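You operate a simulated robot arm through the tools that you are given. There is no shell and no other tool.

You are at the controls of a simulated robot arm. One attempt, no reset.

TASK
Clamp the blue stop at about 25 cm on the tape, then reel the tape in.
Fine: pull the tape out to the end post first; reel it in with its red button.

It is judged by the outcome, as a careful person would: the job done as asked, and still so three seconds after it is handed in. It fails if anything else is knocked over, pushed out of place, dropped, spilled or broken.

THE ROBOT
A 7-joint arm with a two-finger parallel gripper, fixed in place. Base frame: the origin is on the floor under the middle of its stand, x ahead of it, y to its left, z up. Units: cm, degrees, N and s.
It reaches about 91 cm from its shoulder. Its first joint turns from -166.0 to 166.0 degrees. Payload 3.43 kg.
The TCP is the grasp point between the finger pads, 3 cm short of the fingertips. In the tool frame z runs along the fingers and y along their closing line. The gripper opens to 9.4 cm. The fingers are 2.8 cm wide and 1 cm thick; the gripper's body (5 by 9.6 cm) begins 5.5 cm behind the TCP.
Orientation is that of the tool frame in the base frame, as a unit quaternion [x, y, z, w]. With the fingers straight down and closing along the base's y, the tool's x points along the base's -x, its y along +y and its z along -z.

THE INTERFACE
- The arm moves only by the tool step_arm. Its argument "plan" is a list of rows, each an object of numbers (a shift or turn left out is 0, a gripper value left out holds the last): "fingers": the gripper command, from -1 (fully open) to 1 (shut), values between in proportion; "x", "y", "z": the shift along the base's x, y, z in units of 30 mm (1.0 is 30 mm); "rx", "ry", "rz": the turn, a rotation vector about the base's x, y, z in units of 8 degrees (1.0 is 8 degrees). In form: [{"fingers": .., "x": .., "y": .., "z": .., "rx": .., "ry": .., "rz": ..}, ...]. A call has 1 to 20 rows; each row shifts and turns the commanded pose from where the row before left it. A call with a number of a shift or a turn outside -1 to 1 is refused whole. A row lasts 0.2 s, in which the tool goes at most 5 cm and 8.6 degrees; a call with a longer step from one row to the next is refused whole, and so is a gripper value outside its range. A pose out of reach is approached as far as the arm can. The call stops where the force on the tool passes 40 N (or 10 N more than at its start, if that is more) or the arm is blocked; 0.2 s more then pass. The fingers move at their own pace (about 4.5 cm/s each) and stop on an object; they squeeze with about 29 N. The grip force told is the motor's: it shows also when the fingers shut on nothing. Time passes only in rows, and 0.2 s behind the last, so rows that do not move let the fingers close. It gives the time, the measured TCP pose, the force on the tool (base axes), the opening and the grip force at its end, in the units of the frame above (readings bear some noise), with the torque about the TCP (base axes, N m) and any sound that the robot's microphone picked up.
- Cameras (640 x 400 px; columns grow to the right, rows downward): "scene" is fixed at [21.89, 65.14, 147.72]; the picture's right is [-0.85, -0.53, 0.00], its down [-0.40, 0.64, -0.66] and it looks along [0.35, -0.56, -0.76] (base axes); focal length 347 px, centre (320, 200). "wrist" rides on the gripper at [7.6, 1.4, -10.3] in the tool frame; the picture's right is [-0.18, 0.98, 0.00], its down [-0.75, -0.14, -0.64] and it looks along [-0.63, -0.12, 0.77] (tool axes); focal length 243 px, centre (320, 200).
- grab_frame(camera): a new picture of that camera. It takes no simulated time.
- slide_trunk(by): slides the trunk up (or, below 0, down) by that many cm; the arm rides with it, the base frame stays. It gives what a move gives, with no picture.
- pixel_to_xyz(camera, pixels): for up to 12 pixels [column, row] of the newest picture of that camera ("zoom" is the newest enlarged one), the place [x, y, z] in the base frame of the surface seen there, good to about 0.2 cm. It takes no simulated time.
- inspect(camera, box): a new picture of the part [left, top, right, bottom] of that camera's present view, enlarged. It takes no simulated time.
- close_job(): hands the job in; it is judged then, once.

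Leave the gripper open and the arm clear of the work at the hand-in unless told otherwise.

The tools are called after "Call:" by a JSON object that holds its "name" and its "arguments". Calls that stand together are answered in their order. step_arm: Moves the arm, as the interface text tells. Its arguments: {"type":"object","properties":{"plan":{"type":"array","items":{"type":"object","properties":{"fingers":{"type":"number"},"x":{"type":"number"},"y":{"type":"number"},"z":{"type":"number"},"rx":{"type":"number"},"ry":{"type":"number"},"rz":{"type":"number"}}}}},"required":["plan"]} The other tools are called the same way: slide_trunk (by) moves the trunk up or down; grab_frame (camera) takes a picture; pixel_to_xyz (camera, pixels) gives the place of the surface under pixels of a picture; inspect (camera, box) takes an enlarged picture of a part of a camera's view; close_job () hands the job in.

At the start:

```text
clock: 0.0
position: [27.92, 36.36, 118.07]
ee_rot: [0.003, 0.994, -0.073, -0.081]
force: [-0.3, -0.6, -0.5]
torque: [-0.03, -0.01, 0.0]
width: 9.41
grip_force: 0.1
trunk travel left (down, up): [-45.0, 16.0]
```

scene: 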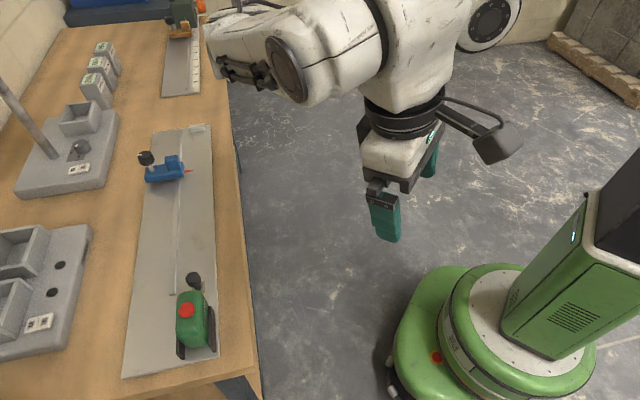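
wrist: 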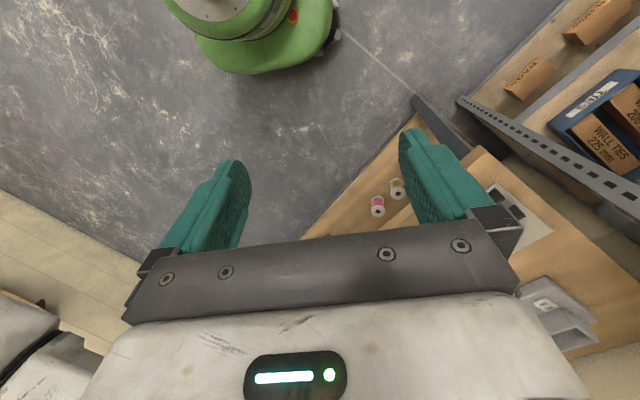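

I see a bench with a green tape measure at about (192,320), a blue stop at about (165,170), and another tape or ruler at the top left. I'll enlarge the work area first.

Call:
{"name": "inspect", "arguments": {"camera": "scene", "box": [100, 110, 260, 210]}}

Call:
{"name": "inspect", "arguments": {"camera": "scene", "box": [100, 260, 260, 380]}}

Call:
{"name": "inspect", "arguments": {"camera": "scene", "box": [120, 0, 280, 110]}}

```text
4.00 times, centred on (180, 160) of scene
```

zoom: 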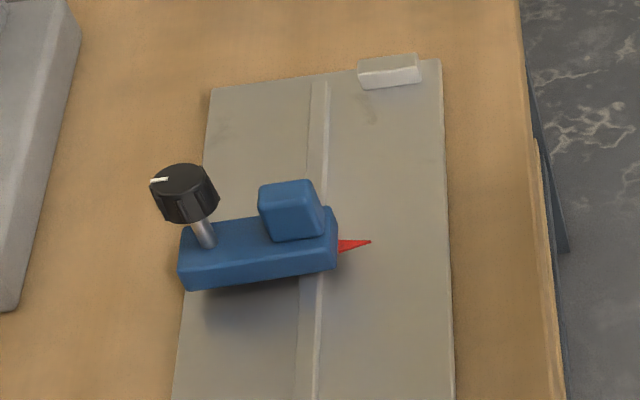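

```text
3.33 times, centred on (180, 320) of scene
```

zoom: 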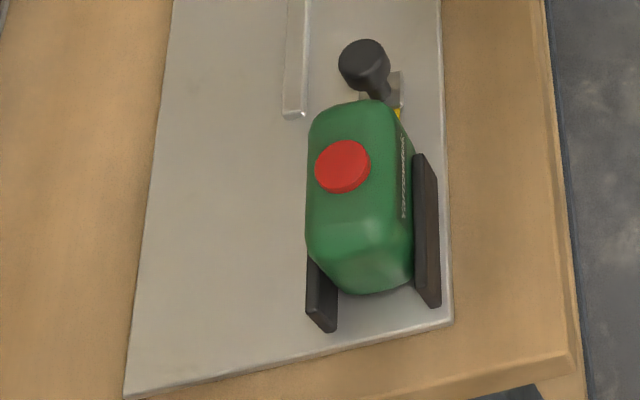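

```text
3.64 times, centred on (200, 55) of scene
```

zoom: 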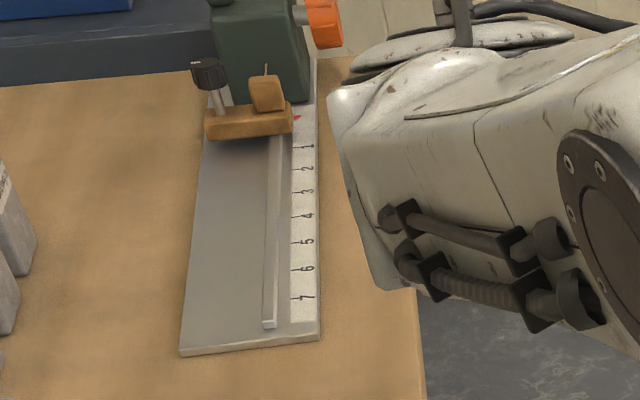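

Next I'll read positions for the plate, rail, stop, pull knob, tape body, red button and end post.

Call:
{"name": "inspect", "arguments": {"camera": "scene", "box": [100, 110, 260, 210]}}

Call:
{"name": "pixel_to_xyz", "arguments": {"camera": "zoom", "pixels": [[388, 65], [390, 80], [362, 72], [416, 70], [320, 90], [313, 360], [180, 178], [158, 181], [205, 235], [290, 195], [366, 242], [220, 265]]}}

Call:
{"name": "pixel_to_xyz", "arguments": {"camera": "zoom", "pixels": [[215, 95], [438, 65], [452, 390], [180, 390], [185, 232], [182, 280], [333, 215], [335, 262], [262, 195], [320, 235], [270, 235], [340, 248]]}}

```text
4.00 times, centred on (180, 160) of scene
```

zoom: 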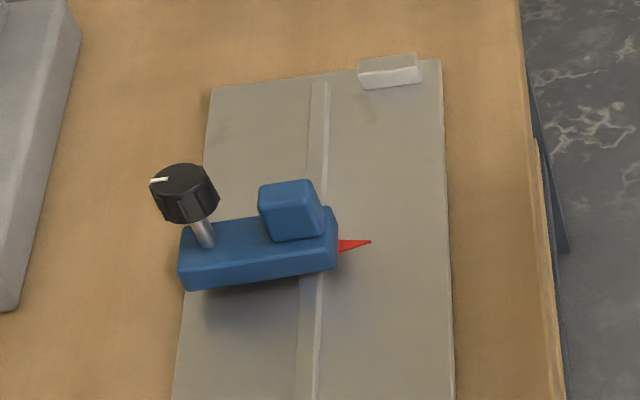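

```text
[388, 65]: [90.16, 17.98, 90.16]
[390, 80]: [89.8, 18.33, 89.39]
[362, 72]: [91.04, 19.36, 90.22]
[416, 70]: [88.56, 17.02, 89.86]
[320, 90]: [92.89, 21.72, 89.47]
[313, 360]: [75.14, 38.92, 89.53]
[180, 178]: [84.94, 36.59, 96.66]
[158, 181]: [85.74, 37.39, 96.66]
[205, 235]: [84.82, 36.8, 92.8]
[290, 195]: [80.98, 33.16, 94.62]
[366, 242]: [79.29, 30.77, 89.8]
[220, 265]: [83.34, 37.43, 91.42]
```

```text
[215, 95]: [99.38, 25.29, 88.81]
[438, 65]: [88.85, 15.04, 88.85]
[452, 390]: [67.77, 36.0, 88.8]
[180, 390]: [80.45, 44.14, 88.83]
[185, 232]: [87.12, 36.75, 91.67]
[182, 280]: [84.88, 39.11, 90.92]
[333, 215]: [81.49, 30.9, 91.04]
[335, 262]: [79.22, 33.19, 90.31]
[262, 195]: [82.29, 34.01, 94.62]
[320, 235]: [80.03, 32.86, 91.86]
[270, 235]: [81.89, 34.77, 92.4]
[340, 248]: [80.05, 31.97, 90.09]
```

Call:
{"name": "inspect", "arguments": {"camera": "scene", "box": [100, 260, 260, 380]}}

Call:
{"name": "pixel_to_xyz", "arguments": {"camera": "zoom", "pixels": [[362, 55], [350, 60], [385, 60], [376, 92], [395, 90], [397, 112], [342, 165], [342, 187], [360, 120], [360, 240], [325, 240], [405, 200]]}}

Call:
{"name": "pixel_to_xyz", "arguments": {"camera": "zoom", "pixels": [[420, 165], [435, 298], [313, 300], [330, 320], [293, 110], [300, 5], [450, 320], [130, 390], [570, 360], [362, 85], [390, 150], [318, 150]]}}

```text
3.33 times, centred on (180, 320) of scene
```

zoom: 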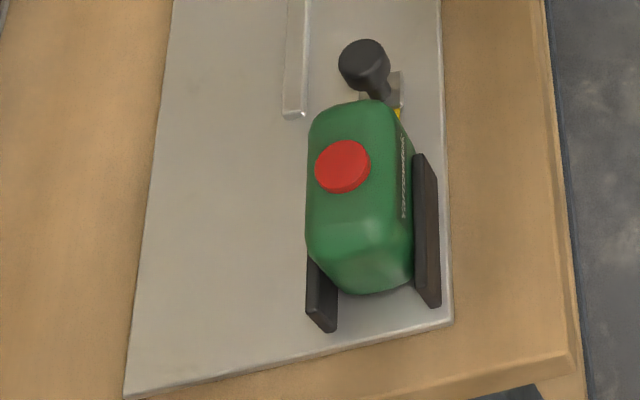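

```text
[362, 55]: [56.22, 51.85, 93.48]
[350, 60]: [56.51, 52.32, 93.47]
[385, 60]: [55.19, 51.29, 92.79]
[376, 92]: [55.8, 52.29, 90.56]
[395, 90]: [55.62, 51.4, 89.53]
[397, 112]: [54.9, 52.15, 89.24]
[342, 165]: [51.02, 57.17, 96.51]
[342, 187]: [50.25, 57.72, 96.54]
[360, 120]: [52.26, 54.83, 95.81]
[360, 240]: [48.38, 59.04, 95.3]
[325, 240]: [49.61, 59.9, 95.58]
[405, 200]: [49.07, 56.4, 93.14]
```

```text
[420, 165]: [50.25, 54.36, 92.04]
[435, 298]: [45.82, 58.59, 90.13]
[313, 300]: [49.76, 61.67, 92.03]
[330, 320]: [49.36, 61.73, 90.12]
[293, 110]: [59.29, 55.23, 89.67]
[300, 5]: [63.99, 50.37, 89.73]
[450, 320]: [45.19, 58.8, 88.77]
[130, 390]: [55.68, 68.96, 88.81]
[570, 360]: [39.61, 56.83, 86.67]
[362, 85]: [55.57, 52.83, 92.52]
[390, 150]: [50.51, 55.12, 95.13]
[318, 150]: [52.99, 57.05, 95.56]
```

The plate runs at 45° to the base frame: the rail, tape and post all line up along (0.707,-0.707). To judge reach I'll take a new frame and check where the arm's shoulder is, plus any nearby obstacles.

Call:
{"name": "grab_frame", "arguments": {"camera": "scene"}}

Call:
{"name": "pixel_to_xyz", "arguments": {"camera": "scene", "pixels": [[490, 15], [420, 50], [285, 70], [400, 120], [600, 250], [520, 300], [230, 45], [180, 30], [100, 80], [55, 140], [75, 150], [580, 210]]}}

Call:
{"name": "grab_frame", "arguments": {"camera": "wrist"}}

```text
taken
```

scene: 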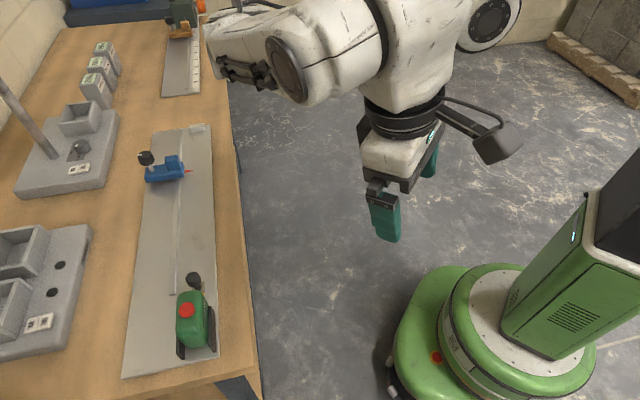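

```text
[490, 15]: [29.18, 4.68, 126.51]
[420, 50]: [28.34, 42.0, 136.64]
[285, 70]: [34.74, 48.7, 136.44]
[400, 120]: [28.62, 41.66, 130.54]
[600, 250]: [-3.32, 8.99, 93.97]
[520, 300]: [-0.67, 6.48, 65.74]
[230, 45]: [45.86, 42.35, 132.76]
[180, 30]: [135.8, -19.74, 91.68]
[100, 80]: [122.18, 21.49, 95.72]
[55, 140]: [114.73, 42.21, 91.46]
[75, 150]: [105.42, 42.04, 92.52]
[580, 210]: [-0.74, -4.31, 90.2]
```

```text
taken
```

wrist: 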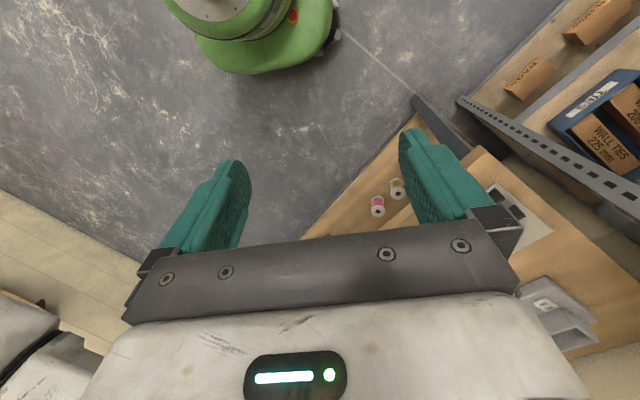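

The layout along the plate axis u=(0.707,-0.707), with v=(0.707,0.707) across it, is:

| Part | u | v |
|---|---|---|
| Pull knob | 2.8 | 76.4 |
| End post | 50.5 | 76.4 |
| Stop pointer | 34.3 | – |
| Stop's black knob | 34.2 | 85.9 |

Now I'll turn the tool so it closes along v (yaw -45°) and move to a point high above the pull knob.

Call:
{"name": "step_arm", "arguments": {"plan": [{"fingers": -0.3, "x": 0.8, "y": 0.43, "z": -0.1, "rx": 0.0766, "ry": -0.216, "rz": -0.794}, {"x": 0.8, "y": 0.43, "z": -0.1, "rx": 0.0766, "ry": -0.216, "rz": -0.794}, {"x": 0.8, "y": 0.43, "z": -0.1, "rx": 0.0766, "ry": -0.216, "rz": -0.794}, {"x": 0.8, "y": 0.43, "z": -0.1, "rx": 0.0766, "ry": -0.216, "rz": -0.794}, {"x": 0.8, "y": 0.43, "z": -0.1, "rx": 0.0766, "ry": -0.216, "rz": -0.794}, {"x": 0.8, "y": 0.43, "z": -0.1, "rx": 0.0766, "ry": -0.216, "rz": -0.794}, {"x": 0.8, "y": 0.43, "z": -0.1, "rx": 0.0766, "ry": -0.216, "rz": -0.794}, {"x": 0.8, "y": 0.43, "z": -0.2}, {"x": 0.8, "y": 0.43, "z": -0.2}, {"x": 0.8, "y": 0.43, "z": -0.2}, {"x": 0.8, "y": 0.43, "z": -0.2}, {"x": 0.6, "y": 0.43, "z": -0.2}]}}

Call:
{"name": "grab_frame", "arguments": {"camera": "scene"}}

Call:
{"name": "grab_frame", "arguments": {"camera": "wrist"}}

```text
clock: 2.6
position: [56.04, 51.94, 113.01]
ee_rot: [0.384, 0.923, 0.0, 0.001]
force: [0.2, -1.1, -0.3]
torque: [0.0, 0.02, -0.03]
width: 6.09
grip_force: 0.1
trunk travel left (down, up): [-45.0, 16.0]
```

```text
taken
```

scene: 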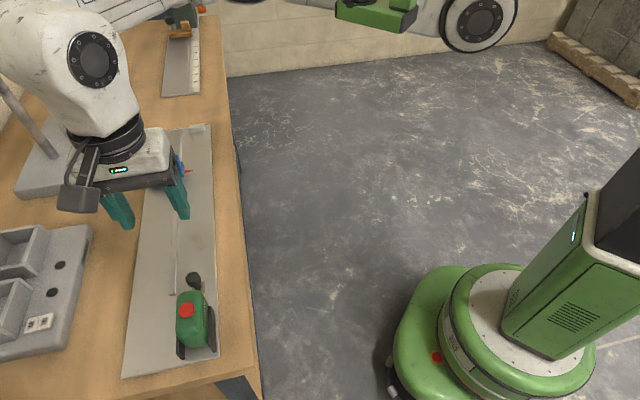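

```text
taken
```

wrist: 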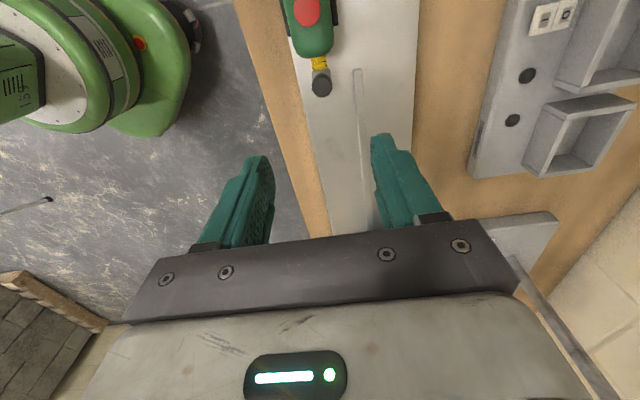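

The arm tracked well, and the wrist view shows the pull knob at (322,85) with the yellow tape behind it. Before touching anything, I'll test reach by flying the whole pull path at this height, out to above the end post.

Call:
{"name": "step_arm", "arguments": {"plan": [{"x": 0.9, "y": -0.9}, {"x": 0.9, "y": -0.9}, {"x": 0.9, "y": -0.9}, {"x": 0.9, "y": -0.9}, {"x": 0.9, "y": -0.9}, {"x": 0.9, "y": -0.9}, {"x": 0.9, "y": -0.9}, {"x": 0.9, "y": -0.9}, {"x": 0.9, "y": -0.9}, {"x": 0.9, "y": -0.9}, {"x": 0.9, "y": -0.9}, {"x": 0.9, "y": -0.9}]}}

Call:
{"name": "grab_frame", "arguments": {"camera": "scene"}}

Call:
{"name": "grab_frame", "arguments": {"camera": "wrist"}}

```text
clock: 5.2
position: [88.71, 19.41, 112.97]
ee_rot: [0.383, 0.924, 0.001, 0.001]
force: [0.6, 0.9, 0.0]
torque: [-0.01, -0.05, -0.02]
width: 6.13
grip_force: 0.0
trunk travel left (down, up): [-45.0, 16.0]
```

```text
taken
```

scene: 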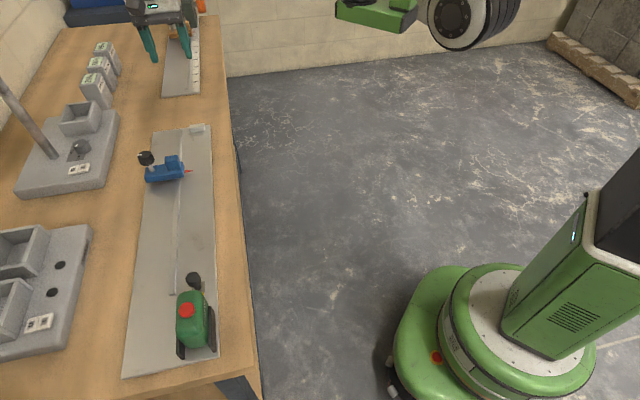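

```text
taken
```

wrist: 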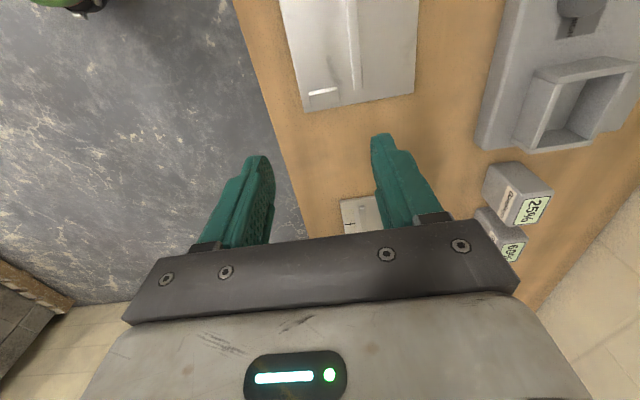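

It reaches the post with vertical fingers and room to spare. I'll go back above the pull knob, then lower the trunk by 14 cm, which puts the fingertips at about z=96, still above the ball's 93.5.

Call:
{"name": "step_arm", "arguments": {"plan": [{"x": -0.9, "y": 0.9}, {"x": -0.9, "y": 0.9}, {"x": -0.9, "y": 0.9}, {"x": -0.9, "y": 0.9}, {"x": -0.9, "y": 0.9}, {"x": -0.9, "y": 0.9}, {"x": -0.9, "y": 0.9}, {"x": -0.9, "y": 0.9}, {"x": -0.9, "y": 0.9}, {"x": -0.9, "y": 0.9}, {"x": -0.9, "y": 0.9}, {"x": -0.9, "y": 0.9}]}}

Call:
{"name": "slide_trunk", "arguments": {"by": -13}}

Call:
{"name": "grab_frame", "arguments": {"camera": "wrist"}}

Call:
{"name": "grab_frame", "arguments": {"camera": "scene"}}

```text
clock: 7.8
position: [56.13, 51.97, 112.77]
ee_rot: [0.384, 0.923, 0.0, 0.001]
force: [0.3, 0.3, 0.1]
torque: [0.02, 0.0, -0.03]
width: 6.11
grip_force: 0.0
trunk travel left (down, up): [-45.0, 16.0]
```

```text
clock: 9.4
position: [55.97, 51.82, 99.74]
ee_rot: [0.383, 0.924, 0.0, 0.001]
force: [0.2, 0.1, -0.1]
torque: [0.01, -0.01, 0.0]
width: 6.11
grip_force: 0.0
trunk travel left (down, up): [-32.0, 29.0]
```

```text
taken
```

wrist: 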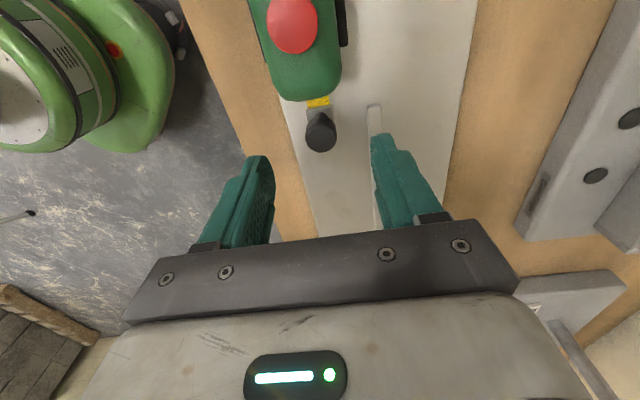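

```text
taken
```

scene: 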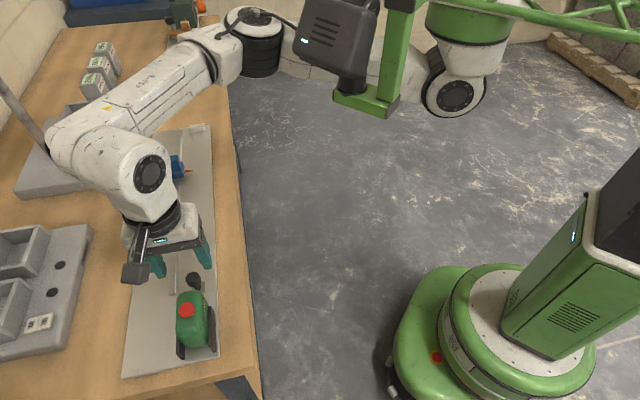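

The trunk move worked. I'll check how high the forearm and elbow sit over the bench, and get the ball position from the wrist view.

Call:
{"name": "pixel_to_xyz", "arguments": {"camera": "scene", "pixels": [[250, 65], [215, 60], [170, 85], [120, 130], [300, 60], [350, 80], [385, 105], [460, 95], [330, 65], [150, 170]]}}

Call:
{"name": "inspect", "arguments": {"camera": "wrist", "box": [240, 0, 400, 180]}}

Call:
{"name": "pixel_to_xyz", "arguments": {"camera": "wrist", "pixels": [[320, 140], [308, 135], [334, 135], [320, 120], [318, 102], [292, 25], [300, 95], [320, 150], [374, 110], [372, 130], [310, 90], [330, 90]]}}

```text
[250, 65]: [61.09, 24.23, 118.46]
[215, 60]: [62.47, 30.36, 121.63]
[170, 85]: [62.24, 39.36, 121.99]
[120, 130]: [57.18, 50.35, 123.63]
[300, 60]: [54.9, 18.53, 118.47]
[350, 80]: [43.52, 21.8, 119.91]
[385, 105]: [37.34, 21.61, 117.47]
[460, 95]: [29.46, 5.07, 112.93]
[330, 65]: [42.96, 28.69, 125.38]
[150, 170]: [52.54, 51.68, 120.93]
```

```text
2.22 times, centred on (320, 90) of wrist
```

zoom: 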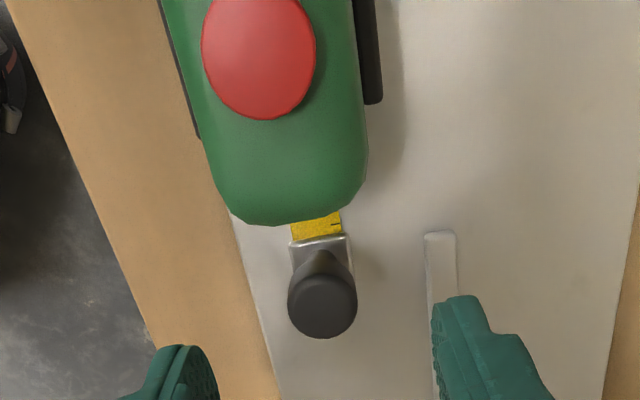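

```text
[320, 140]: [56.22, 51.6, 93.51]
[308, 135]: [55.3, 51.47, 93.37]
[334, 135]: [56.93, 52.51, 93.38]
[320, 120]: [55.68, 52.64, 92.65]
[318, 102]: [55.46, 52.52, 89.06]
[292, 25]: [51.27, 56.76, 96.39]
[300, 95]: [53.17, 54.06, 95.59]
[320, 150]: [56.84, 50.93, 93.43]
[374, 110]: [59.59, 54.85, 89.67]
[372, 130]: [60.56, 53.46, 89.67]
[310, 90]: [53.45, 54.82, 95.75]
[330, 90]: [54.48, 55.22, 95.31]
```

The knob is a flared grip with its top at z≈93.5, centred at about (56.2, 51.8). I'll come down over it with fingers 6 cm apart to TCP z≈93.3, then close.

Call:
{"name": "step_arm", "arguments": {"plan": [{"x": 0.03, "z": -0.7}, {"x": 0.03, "z": -0.7}, {"x": 0.02, "z": -0.73}, {}, {"fingers": 1}, {"fingers": 1}, {"fingers": 1}, {"fingers": 1}]}}

Call:
{"name": "grab_frame", "arguments": {"camera": "wrist"}}

Call:
{"name": "inspect", "arguments": {"camera": "scene", "box": [100, 220, 260, 340]}}

```text
clock: 11.2
position: [56.08, 51.98, 93.53]
ee_rot: [0.382, 0.924, -0.001, 0.0]
force: [-9.4, -10.3, -0.8]
torque: [-0.13, 0.15, -0.06]
width: 2.26
grip_force: 45.3
trunk travel left (down, up): [-32.0, 29.0]
```

```text
taken
```

wrist: 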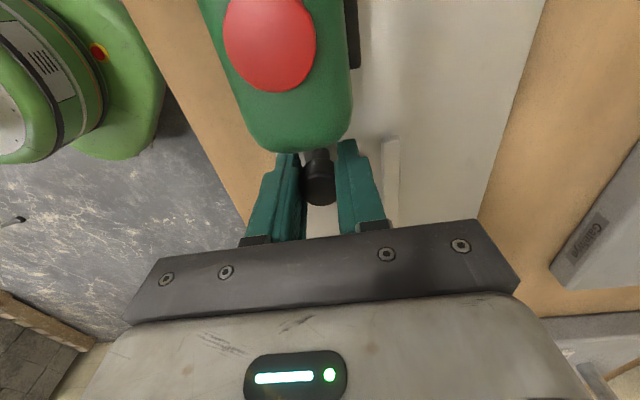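

```text
3.33 times, centred on (180, 280) of scene
```

zoom: 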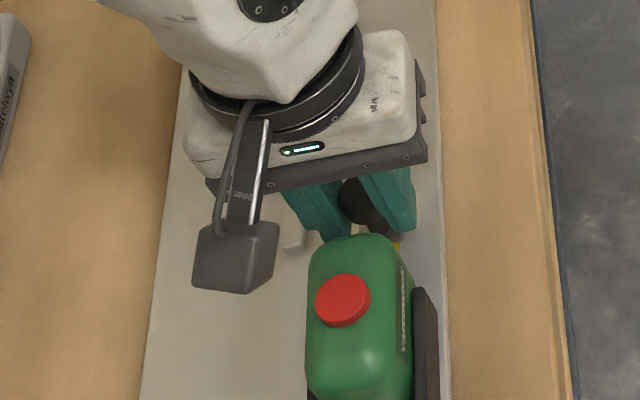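

I have the knob (width 2.26, grip 45 N). There's a sideways force of about 14 N towards -v, so I'll ease 0.15 cm that way and pull out the first few cm along u.

Call:
{"name": "step_arm", "arguments": {"plan": [{"x": -0.035, "y": -0.035}, {}, {"x": 0.2, "y": -0.2}, {"x": 0.25, "y": -0.25}, {"x": 0.3, "y": -0.3}, {"x": 0.3, "y": -0.3}]}}

Call:
{"name": "grab_frame", "arguments": {"camera": "wrist"}}

```text
clock: 12.6
position: [59.48, 48.79, 93.68]
ee_rot: [0.384, 0.923, 0.001, 0.0]
force: [3.2, 7.3, 11.9]
torque: [0.22, 0.14, -0.02]
width: 2.28
grip_force: 45.1
trunk travel left (down, up): [-32.0, 29.0]
```

```text
taken
```

wrist: 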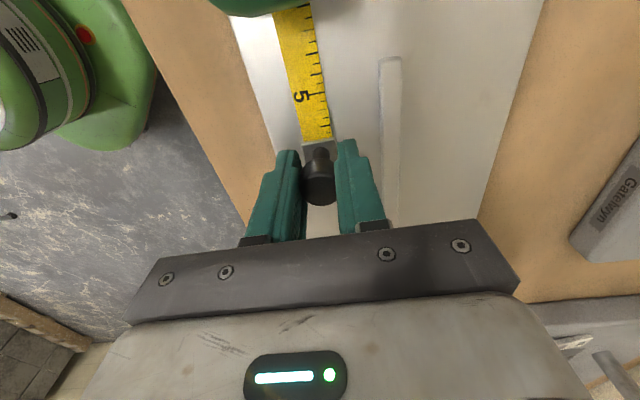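

The tape is coming out with markings visible, a "5" near (302,97). I'll zoom in to see how the scale runs before continuing.

Call:
{"name": "inspect", "arguments": {"camera": "wrist", "box": [250, 0, 370, 160]}}

Call:
{"name": "pixel_to_xyz", "arguments": {"camera": "wrist", "pixels": [[302, 97], [320, 92], [325, 135], [318, 143], [300, 20], [315, 52]]}}

```text
2.50 times, centred on (310, 80) of wrist
```

zoom: 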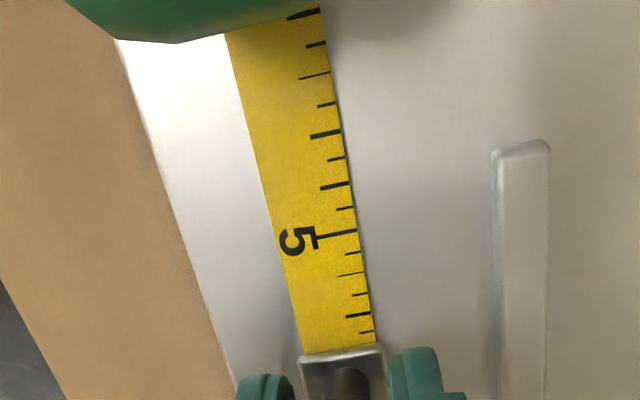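

```text
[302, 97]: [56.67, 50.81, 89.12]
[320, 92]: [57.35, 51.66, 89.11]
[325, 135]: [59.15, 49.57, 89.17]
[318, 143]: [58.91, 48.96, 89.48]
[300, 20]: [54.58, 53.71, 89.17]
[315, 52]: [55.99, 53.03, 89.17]
```

The ticks are 0.5 cm apart and the 5 mark is about 5 cm from the hook's front end, so the scale is true cm from the hook. The stop's red pointer sits at z≈90, v≈77.8, close under my right fingertip's path. I'll open slightly, raise the grip by about 0.8 cm and close again, which also shows whether the tape springs back.

Call:
{"name": "step_arm", "arguments": {"plan": [{"fingers": 0.3}, {"fingers": 0.3}, {"z": 0.27}, {}]}}

Call:
{"name": "grab_frame", "arguments": {"camera": "wrist"}}

```text
clock: 13.6
position: [59.4, 48.58, 94.14]
ee_rot: [0.384, 0.924, 0.0, 0.001]
force: [0.1, 0.3, 0.1]
torque: [0.02, 0.0, 0.01]
width: 3.26
grip_force: 0.1
trunk travel left (down, up): [-32.0, 29.0]
```

```text
taken
```

wrist: 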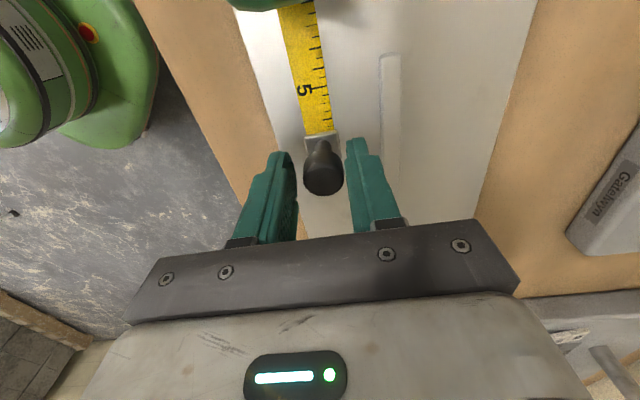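

The tape holds its place when released, with no spring-back. I'll check where the knob is relative to the fingers.

Call:
{"name": "pixel_to_xyz", "arguments": {"camera": "wrist", "pixels": [[322, 175], [308, 172], [338, 172], [322, 192], [320, 140], [285, 165], [355, 155]]}}

```text
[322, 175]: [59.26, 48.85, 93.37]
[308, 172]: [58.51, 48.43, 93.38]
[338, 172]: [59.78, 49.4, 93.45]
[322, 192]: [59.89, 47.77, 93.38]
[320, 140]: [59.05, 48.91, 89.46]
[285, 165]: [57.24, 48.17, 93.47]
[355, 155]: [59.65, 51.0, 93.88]
```

The knob is centred between the fingers. I'll close and pull about 20 cm along u.

Call:
{"name": "step_arm", "arguments": {"plan": [{"fingers": 1}, {"fingers": 1}, {"fingers": 1}, {"x": 0.4, "y": -0.4}, {"x": 0.6, "y": -0.6}, {"x": 0.6, "y": -0.6}, {"x": 0.6, "y": -0.6}, {"x": 0.6, "y": -0.6}, {"x": 0.6, "y": -0.6}, {"x": 0.6, "y": -0.6}, {"x": 0.6, "y": -0.6}]}}

Call:
{"name": "grab_frame", "arguments": {"camera": "wrist"}}

Call:
{"name": "grab_frame", "arguments": {"camera": "scene"}}

```text
clock: 16.0
position: [73.13, 35.08, 94.08]
ee_rot: [0.383, 0.924, 0.0, -0.001]
force: [3.6, 5.5, 23.1]
torque: [0.5, 0.21, -0.1]
width: 2.27
grip_force: 44.9
trunk travel left (down, up): [-32.0, 29.0]
```

```text
taken
```

wrist: 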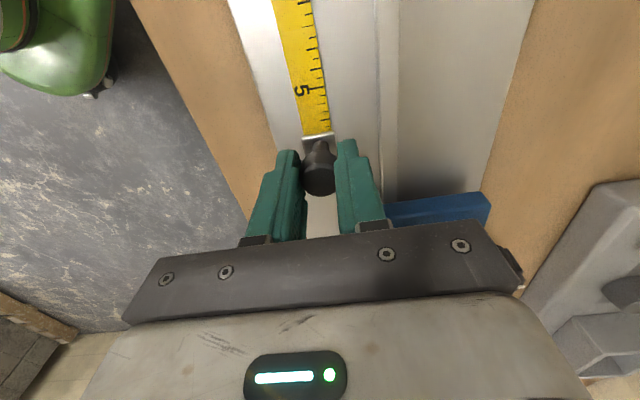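

```text
taken
```

scene: 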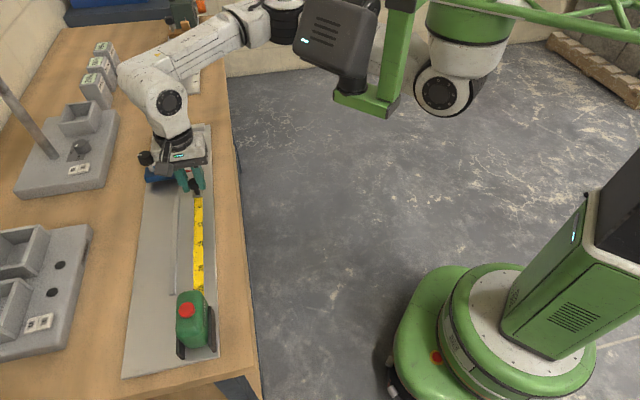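

The tape is following, with an upward force of 23 N, so I'll ease the command up 0.2 cm. I'll go on past the stop, about 10 cm. The fingertips are at z≈91 and v<78.6, so they should clear the pointer and body.

Call:
{"name": "step_arm", "arguments": {"plan": [{"z": 0.07}, {"x": 0.5, "y": -0.5}, {"x": 0.5, "y": -0.5}, {"x": 0.5, "y": -0.5}, {"x": 0.5, "y": -0.5}, {"x": 0.3, "y": -0.3}]}}

Call:
{"name": "grab_frame", "arguments": {"camera": "wrist"}}

Call:
{"name": "inspect", "arguments": {"camera": "scene", "box": [100, 100, 260, 200]}}

```text
clock: 17.2
position: [78.86, 29.22, 94.23]
ee_rot: [0.383, 0.924, 0.0, 0.002]
force: [10.9, 11.1, -15.9]
torque: [0.61, -0.09, -0.01]
width: 2.25
grip_force: 44.9
trunk travel left (down, up): [-32.0, 29.0]
stopped in row 5: the force on the tool passed its limit at 42 N (the readings are from after the stop); the commanded pose is now the measured one
```

```text
taken
```

wrist: 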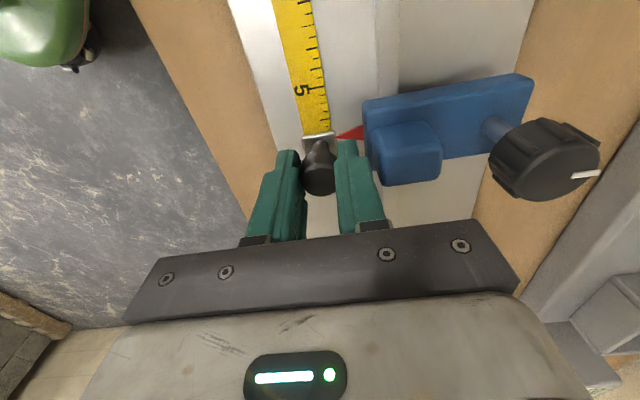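

```text
4.00 times, centred on (180, 150) of scene
```

zoom: 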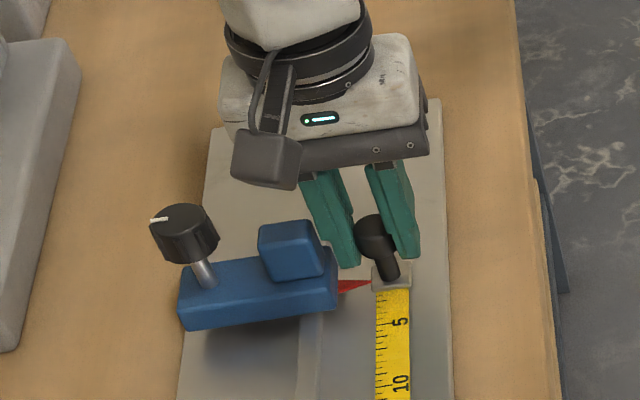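

The pull stopped at u≈35 on a force limit. The stop itself hasn't moved: its pointer is still at the expected pixel, and the tape mark reads correctly. The rigid grip is building up stress, so I'll relieve z and v slightly and creep past the stop more slowly.

Call:
{"name": "step_arm", "arguments": {"plan": [{"z": -0.04, "x": 0.02, "y": 0.02}, {}, {"x": 0.2, "y": -0.2}, {"x": 0.25, "y": -0.25}, {"x": 0.25, "y": -0.25}, {"x": 0.2, "y": -0.2}, {}]}}

Call:
{"name": "inspect", "arguments": {"camera": "scene", "box": [100, 100, 260, 200]}}

Call:
{"name": "grab_frame", "arguments": {"camera": "wrist"}}

```text
clock: 18.8
position: [81.73, 26.79, 94.25]
ee_rot: [0.383, 0.924, -0.002, 0.001]
force: [2.7, 6.0, -21.7]
torque: [0.37, 0.1, 0.06]
width: 2.25
grip_force: 45.1
trunk travel left (down, up): [-32.0, 29.0]
```

```text
4.00 times, centred on (180, 150) of scene
```

zoom: 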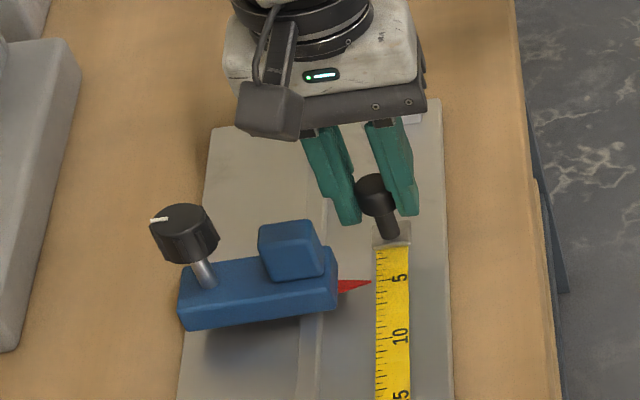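

```text
taken
```

wrist: 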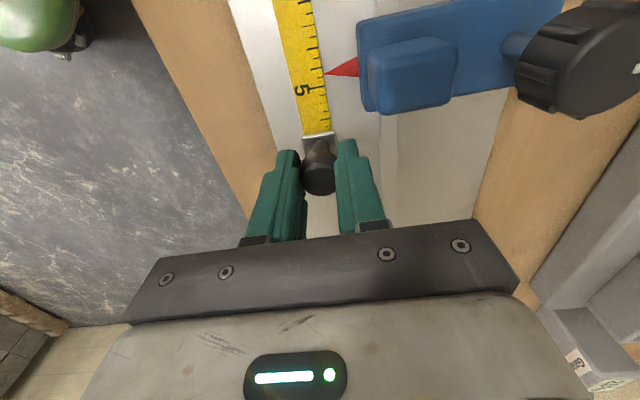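

I'm past the stop and it is untouched. I'll regrip to clear the built-up z force, then pull most of the remaining ~10 cm.

Call:
{"name": "step_arm", "arguments": {"plan": [{"fingers": 0.3}, {"fingers": 0.3, "z": -0.03}, {"fingers": 1}, {"fingers": 1}, {"fingers": 1}, {"x": 0.25, "y": -0.25}, {"x": 0.3, "y": -0.3}, {"x": 0.3, "y": -0.3}, {"x": 0.3, "y": -0.3}, {"x": 0.3, "y": -0.3}, {"x": 0.25, "y": -0.25}, {"x": 0.15, "y": -0.15}, {}]}}

Call:
{"name": "inspect", "arguments": {"camera": "scene", "box": [100, 90, 260, 190]}}

Call:
{"name": "grab_frame", "arguments": {"camera": "wrist"}}

```text
clock: 21.6
position: [87.12, 21.21, 94.25]
ee_rot: [0.384, 0.923, -0.001, 0.001]
force: [0.9, 4.9, 17.2]
torque: [0.22, 0.05, 0.0]
width: 2.26
grip_force: 45.0
trunk travel left (down, up): [-32.0, 29.0]
```

```text
4.00 times, centred on (180, 140) of scene
```

zoom: 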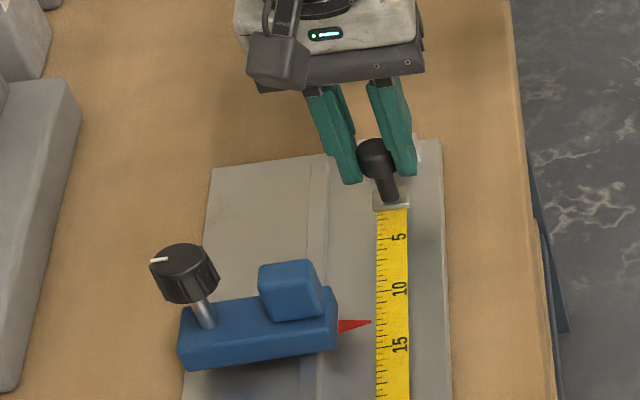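

```text
taken
```

wrist: 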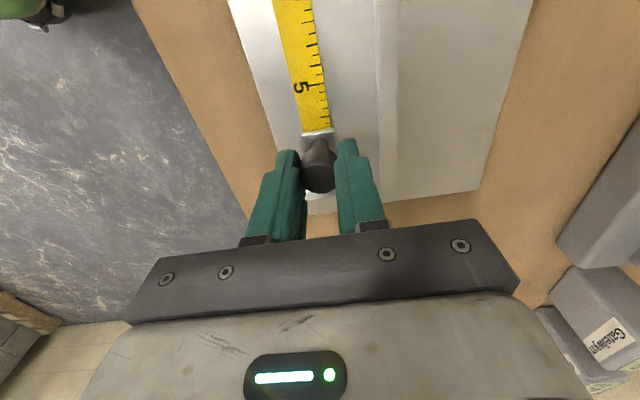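

The hook is about 2 cm short of the post, and the fingertips at z≈91.2 pass above the post top of 90.2. I'll creep forward in small steps and watch the pull force.

Call:
{"name": "step_arm", "arguments": {"plan": [{"x": 0.1, "y": -0.1}, {"x": 0.1, "y": -0.1}, {"x": 0.1, "y": -0.1}, {}]}}

Call:
{"name": "inspect", "arguments": {"camera": "scene", "box": [150, 90, 250, 170]}}

```text
clock: 22.6
position: [87.97, 20.14, 94.23]
ee_rot: [0.384, 0.924, -0.001, 0.002]
force: [4.2, 7.2, 18.1]
torque: [0.08, -0.24, 0.0]
width: 2.25
grip_force: 44.7
trunk travel left (down, up): [-32.0, 29.0]
```

```text
5.00 times, centred on (200, 130) of scene
```

zoom: 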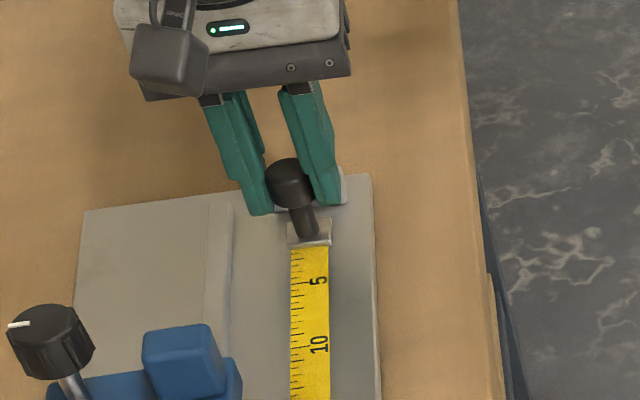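

The hook's front edge at row ~217 is close to the post, with almost no drag. A few more small steps.

Call:
{"name": "step_arm", "arguments": {"plan": [{"x": 0.08, "y": -0.08}, {"x": 0.08, "y": -0.08}, {}]}}

Call:
{"name": "inspect", "arguments": {"camera": "scene", "box": [150, 90, 250, 170]}}

```text
clock: 23.4
position: [88.47, 19.76, 94.31]
ee_rot: [0.383, 0.924, 0.0, 0.002]
force: [7.6, 11.2, 22.4]
torque: [0.19, -0.2, 0.08]
width: 2.26
grip_force: 44.9
trunk travel left (down, up): [-32.0, 29.0]
```

```text
5.00 times, centred on (200, 130) of scene
```

zoom: 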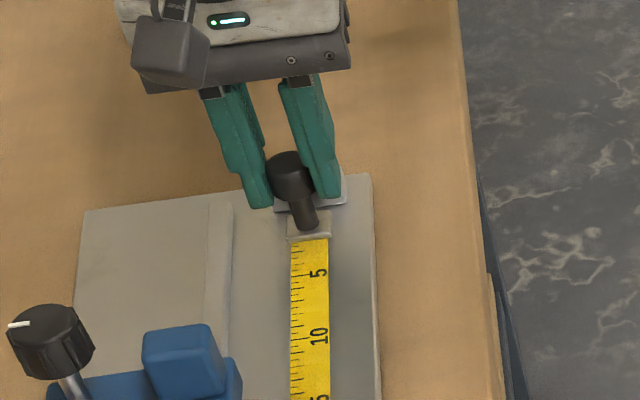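

About 0.5 cm remains. I'll regrip to clear the side load, then take the last small steps.

Call:
{"name": "step_arm", "arguments": {"plan": [{"fingers": 0.4}, {"fingers": 0.4}, {"fingers": 1}, {"fingers": 1}, {"fingers": 1}, {"x": 0.06, "y": -0.06}, {"x": 0.06, "y": -0.06}, {}]}}

Call:
{"name": "inspect", "arguments": {"camera": "scene", "box": [150, 90, 250, 170]}}

```text
clock: 25.2
position: [88.86, 19.25, 94.02]
ee_rot: [0.383, 0.924, -0.002, 0.0]
force: [-0.3, 2.7, -11.1]
torque: [0.07, 0.02, 0.06]
width: 2.25
grip_force: 45.4
trunk travel left (down, up): [-32.0, 29.0]
```

```text
5.00 times, centred on (200, 130) of scene
```

zoom: 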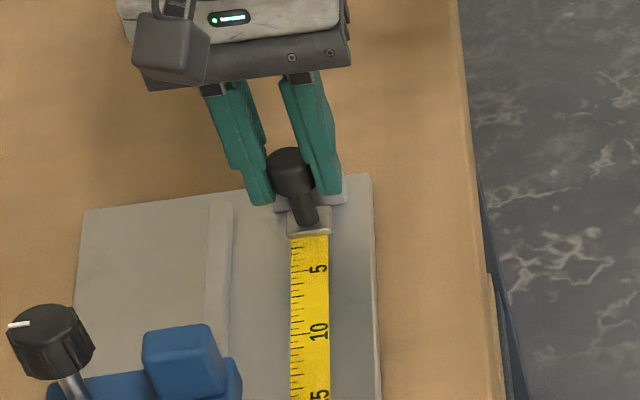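

At u=49.2 there's still no resistance (u force about -2 N). A few more tiny steps until I feel the post.

Call:
{"name": "step_arm", "arguments": {"plan": [{"x": 0.05, "y": -0.05}, {"x": 0.05, "y": -0.05}, {}]}}

Call:
{"name": "inspect", "arguments": {"camera": "scene", "box": [150, 90, 250, 170]}}

```text
clock: 26.0
position: [89.12, 19.0, 94.04]
ee_rot: [0.383, 0.924, -0.002, 0.0]
force: [-4.0, 3.2, -20.1]
torque: [0.17, 0.09, 0.01]
width: 2.28
grip_force: 45.1
trunk travel left (down, up): [-32.0, 29.0]
```

```text
5.00 times, centred on (200, 130) of scene
```

zoom: 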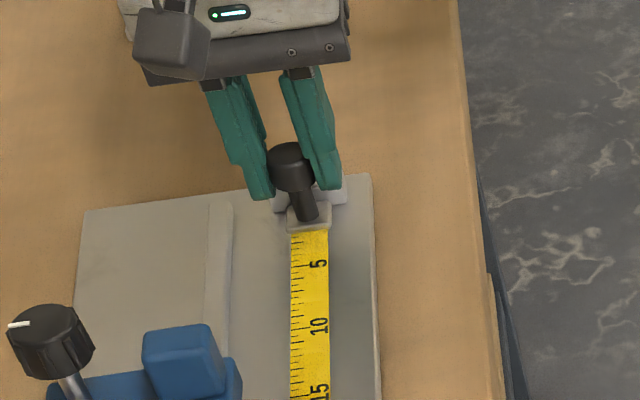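

The pull force is rising slightly (-5 N along u). One more small push to confirm it seats.

Call:
{"name": "step_arm", "arguments": {"plan": [{"x": 0.05, "y": -0.05}, {"x": 0.05, "y": -0.05}, {}]}}

Call:
{"name": "inspect", "arguments": {"camera": "scene", "box": [150, 90, 250, 170]}}

Call:
{"name": "grab_frame", "arguments": {"camera": "wrist"}}

```text
clock: 26.8
position: [89.3, 18.78, 94.11]
ee_rot: [0.381, 0.925, 0.0, -0.001]
force: [-19.8, 18.6, -24.1]
torque: [0.47, 0.31, -0.01]
width: 2.27
grip_force: 45.0
trunk travel left (down, up): [-32.0, 29.0]
```

```text
5.00 times, centred on (200, 130) of scene
```

zoom: 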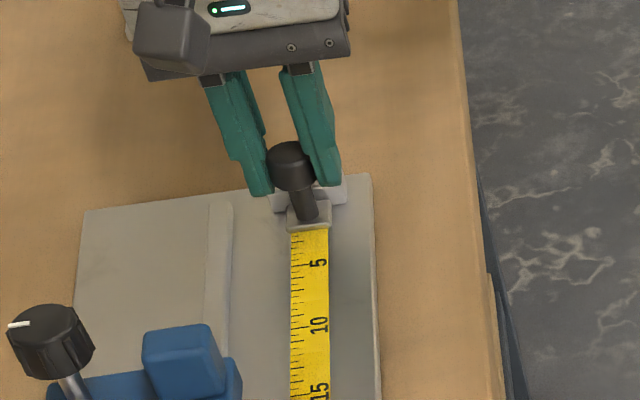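

```text
taken
```

wrist: 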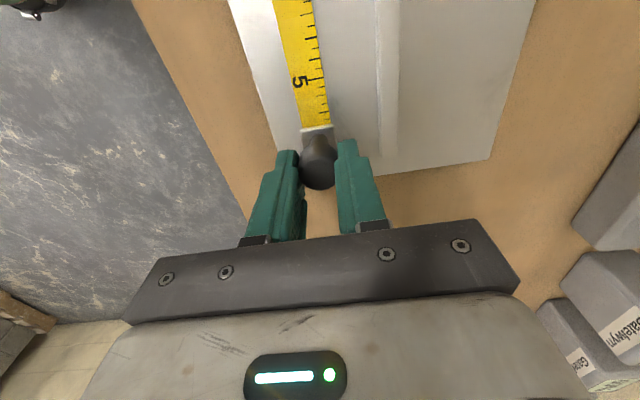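

The u force is -27 N, so the hook is firmly against the end post. I'll open and lift straight up clear of the knob.

Call:
{"name": "step_arm", "arguments": {"plan": [{"fingers": 0.2}, {"fingers": 0.2}, {"fingers": 0.2, "z": 0.5}, {"z": 0.8}, {"z": 0.8}, {"z": 0.8}, {"z": 0.8}, {"z": 0.8}]}}

Call:
{"name": "inspect", "arguments": {"camera": "scene", "box": [130, 110, 230, 190]}}

Call:
{"name": "grab_frame", "arguments": {"camera": "scene"}}

```text
clock: 28.6
position: [89.44, 18.67, 107.65]
ee_rot: [0.382, 0.924, -0.002, 0.002]
force: [0.0, 0.3, -0.4]
torque: [-0.02, 0.0, 0.02]
width: 3.76
grip_force: 0.0
trunk travel left (down, up): [-32.0, 29.0]
```

```text
5.00 times, centred on (180, 150) of scene
```

zoom: 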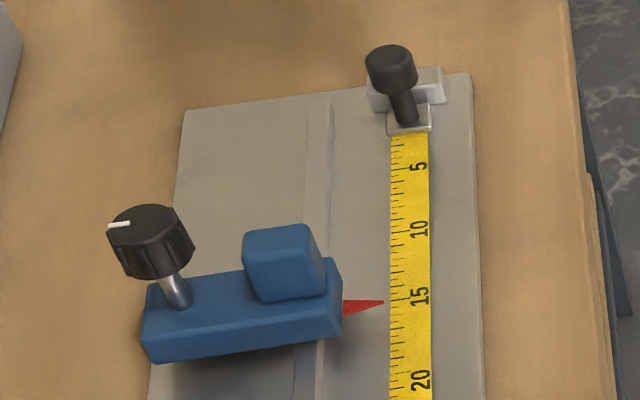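

```text
taken
```

scene: 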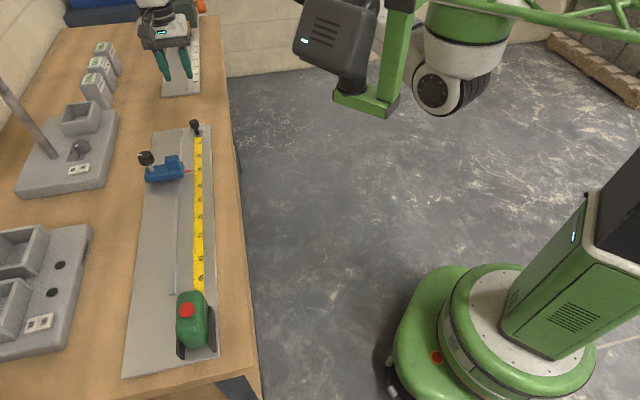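

The tape stays out with its hook at the post. Now I'll zoom in to locate the 15, 20, 25 and 30 marks against the pointer.

Call:
{"name": "inspect", "arguments": {"camera": "scene", "box": [160, 155, 230, 215]}}

Call:
{"name": "inspect", "arguments": {"camera": "scene", "box": [160, 190, 230, 250]}}

```text
6.67 times, centred on (195, 185) of scene
```

zoom: 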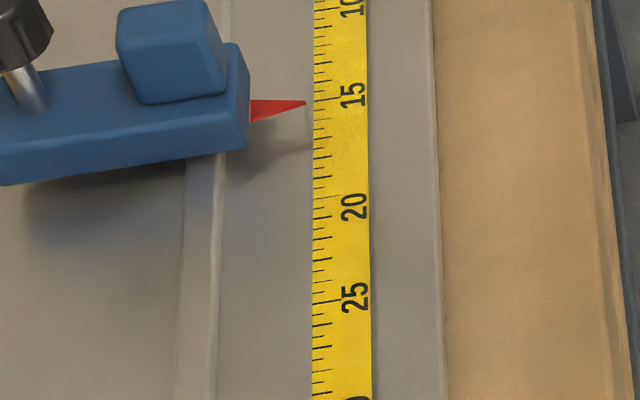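

```text
6.67 times, centred on (195, 220) of scene
```

zoom: 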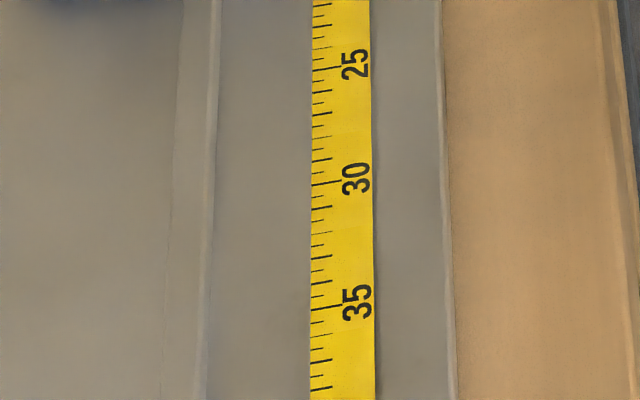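

Call:
{"name": "pixel_to_xyz", "arguments": {"camera": "zoom", "pixels": [[320, 68], [338, 67], [320, 185], [338, 182], [320, 308], [338, 305], [190, 200], [215, 200], [160, 350], [205, 350]]}}

Call:
{"name": "inspect", "arguments": {"camera": "scene", "box": [140, 140, 220, 200]}}

Call:
{"name": "pixel_to_xyz", "arguments": {"camera": "zoom", "pixels": [[100, 150], [402, 210], [370, 212], [330, 175], [330, 235], [215, 160], [290, 120], [290, 150], [240, 105], [60, 130], [55, 200], [140, 190]]}}

```text
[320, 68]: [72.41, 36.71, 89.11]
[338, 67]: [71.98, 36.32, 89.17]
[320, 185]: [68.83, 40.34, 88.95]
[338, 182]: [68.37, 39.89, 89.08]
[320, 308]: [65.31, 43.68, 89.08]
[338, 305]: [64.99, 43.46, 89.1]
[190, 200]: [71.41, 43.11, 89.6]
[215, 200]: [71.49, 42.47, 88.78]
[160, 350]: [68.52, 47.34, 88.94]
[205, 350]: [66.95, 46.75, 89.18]
```

```text
6.67 times, centred on (180, 170) of scene
```

zoom: 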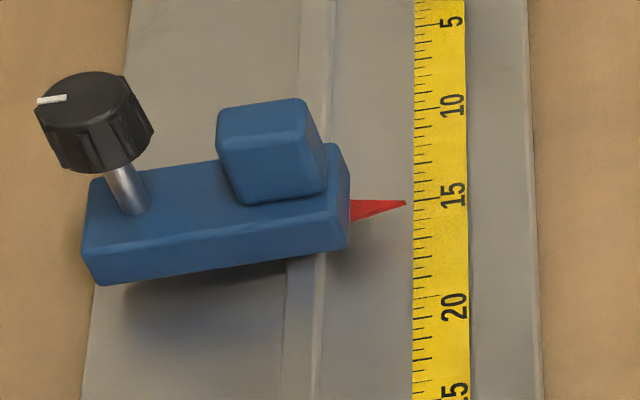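

```text
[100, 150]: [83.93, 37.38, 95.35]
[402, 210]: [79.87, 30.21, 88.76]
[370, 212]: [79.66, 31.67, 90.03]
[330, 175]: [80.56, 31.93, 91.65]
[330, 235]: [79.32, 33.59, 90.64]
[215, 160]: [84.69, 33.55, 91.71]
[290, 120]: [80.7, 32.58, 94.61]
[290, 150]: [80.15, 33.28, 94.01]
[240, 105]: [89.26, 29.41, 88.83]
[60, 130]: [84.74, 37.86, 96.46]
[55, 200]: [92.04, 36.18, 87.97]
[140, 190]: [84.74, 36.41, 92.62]
```

The 25 mark is at u≈25.2 and the pointer is at u≈34.3, so the stop must slide about 9.1 cm towards the tape body. I'll turn the tool +90° so it closes along u and straddles the stop's body, and move above the stop at z≈104.

Call:
{"name": "step_arm", "arguments": {"plan": [{"fingers": -0.2, "x": -0.229, "y": 0.398, "z": -0.1, "rz": 0.9375}, {"x": -0.229, "y": 0.398, "z": -0.1, "rz": 0.9375}, {"x": -0.229, "y": 0.398, "z": -0.1, "rz": 0.9375}, {"x": -0.229, "y": 0.398, "z": -0.1, "rz": 0.9375}, {"x": -0.229, "y": 0.398, "z": -0.1, "rz": 0.9375}, {"x": -0.229, "y": 0.398, "z": -0.1, "rz": 0.9375}, {"x": -0.229, "y": 0.398, "z": -0.1, "rz": 0.9375}, {"x": -0.229, "y": 0.398, "z": -0.1, "rz": 0.9375}, {"x": -0.229, "y": 0.398, "z": -0.1, "rz": 0.9375}, {"x": -0.229, "y": 0.398, "z": -0.1, "rz": 0.9375}, {"x": -0.229, "y": 0.398, "z": -0.1, "rz": 0.9375}, {"x": -0.229, "y": 0.398, "z": -0.1, "rz": 0.9375}, {}]}}

Call:
{"name": "grab_frame", "arguments": {"camera": "wrist"}}

Call:
{"name": "grab_frame", "arguments": {"camera": "scene"}}

```text
clock: 31.4
position: [81.15, 33.04, 104.1]
ee_rot: [-0.382, 0.924, 0.001, 0.003]
force: [-0.2, 0.7, 0.6]
torque: [0.03, -0.01, 0.0]
width: 5.62
grip_force: 0.0
trunk travel left (down, up): [-32.0, 29.0]
```

```text
taken
```

wrist: 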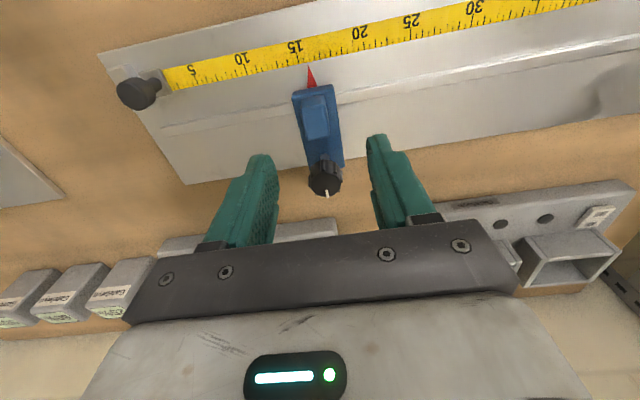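

```text
taken
```

scene: 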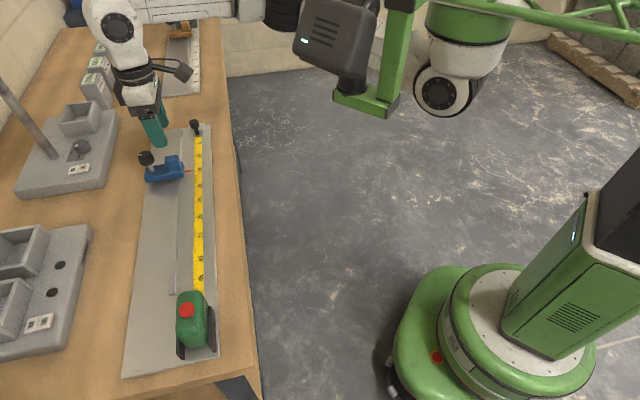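

The view is clear: the pointer sits just past 15 on the tape. I'll zoom in and get precise positions of the stop, handle, pointer tip and clamp knob.

Call:
{"name": "inspect", "arguments": {"camera": "wrist", "box": [260, 20, 420, 220]}}

Call:
{"name": "pixel_to_xyz", "arguments": {"camera": "wrist", "pixels": [[310, 67], [311, 78], [303, 105], [325, 102], [317, 118], [306, 130], [329, 125], [325, 170], [310, 180], [341, 175], [325, 193], [318, 155]]}}

Call:
{"name": "pixel_to_xyz", "arguments": {"camera": "wrist", "pixels": [[298, 60], [410, 40], [470, 26], [295, 100], [332, 92], [306, 160], [344, 155], [318, 108], [330, 105], [308, 112], [356, 48]]}}

```text
2.00 times, centred on (340, 120) of wrist
```

zoom: 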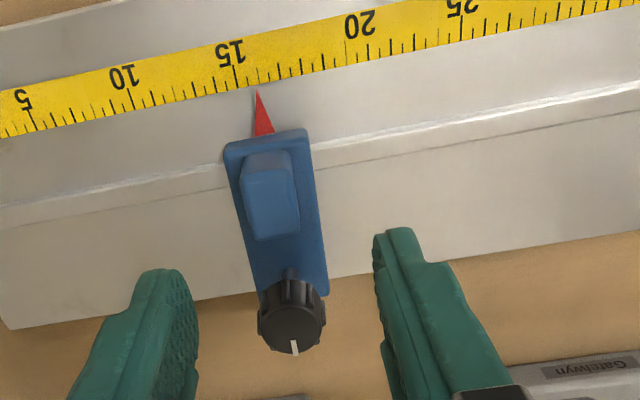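

```text
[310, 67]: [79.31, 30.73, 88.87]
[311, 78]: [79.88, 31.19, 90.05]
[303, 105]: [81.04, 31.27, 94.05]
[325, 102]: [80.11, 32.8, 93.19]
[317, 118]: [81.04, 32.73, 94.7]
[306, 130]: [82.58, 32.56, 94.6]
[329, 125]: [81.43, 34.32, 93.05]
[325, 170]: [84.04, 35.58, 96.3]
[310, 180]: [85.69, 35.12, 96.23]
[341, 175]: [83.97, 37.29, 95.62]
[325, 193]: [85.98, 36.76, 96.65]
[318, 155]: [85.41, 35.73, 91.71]
```

```text
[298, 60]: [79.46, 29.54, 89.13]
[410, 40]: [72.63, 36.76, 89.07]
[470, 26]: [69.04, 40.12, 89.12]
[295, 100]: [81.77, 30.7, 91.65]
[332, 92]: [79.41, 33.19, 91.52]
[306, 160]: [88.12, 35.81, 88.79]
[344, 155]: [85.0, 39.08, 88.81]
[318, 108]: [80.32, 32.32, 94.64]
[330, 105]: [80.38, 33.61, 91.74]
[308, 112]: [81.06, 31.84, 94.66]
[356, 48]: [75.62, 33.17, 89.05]
```

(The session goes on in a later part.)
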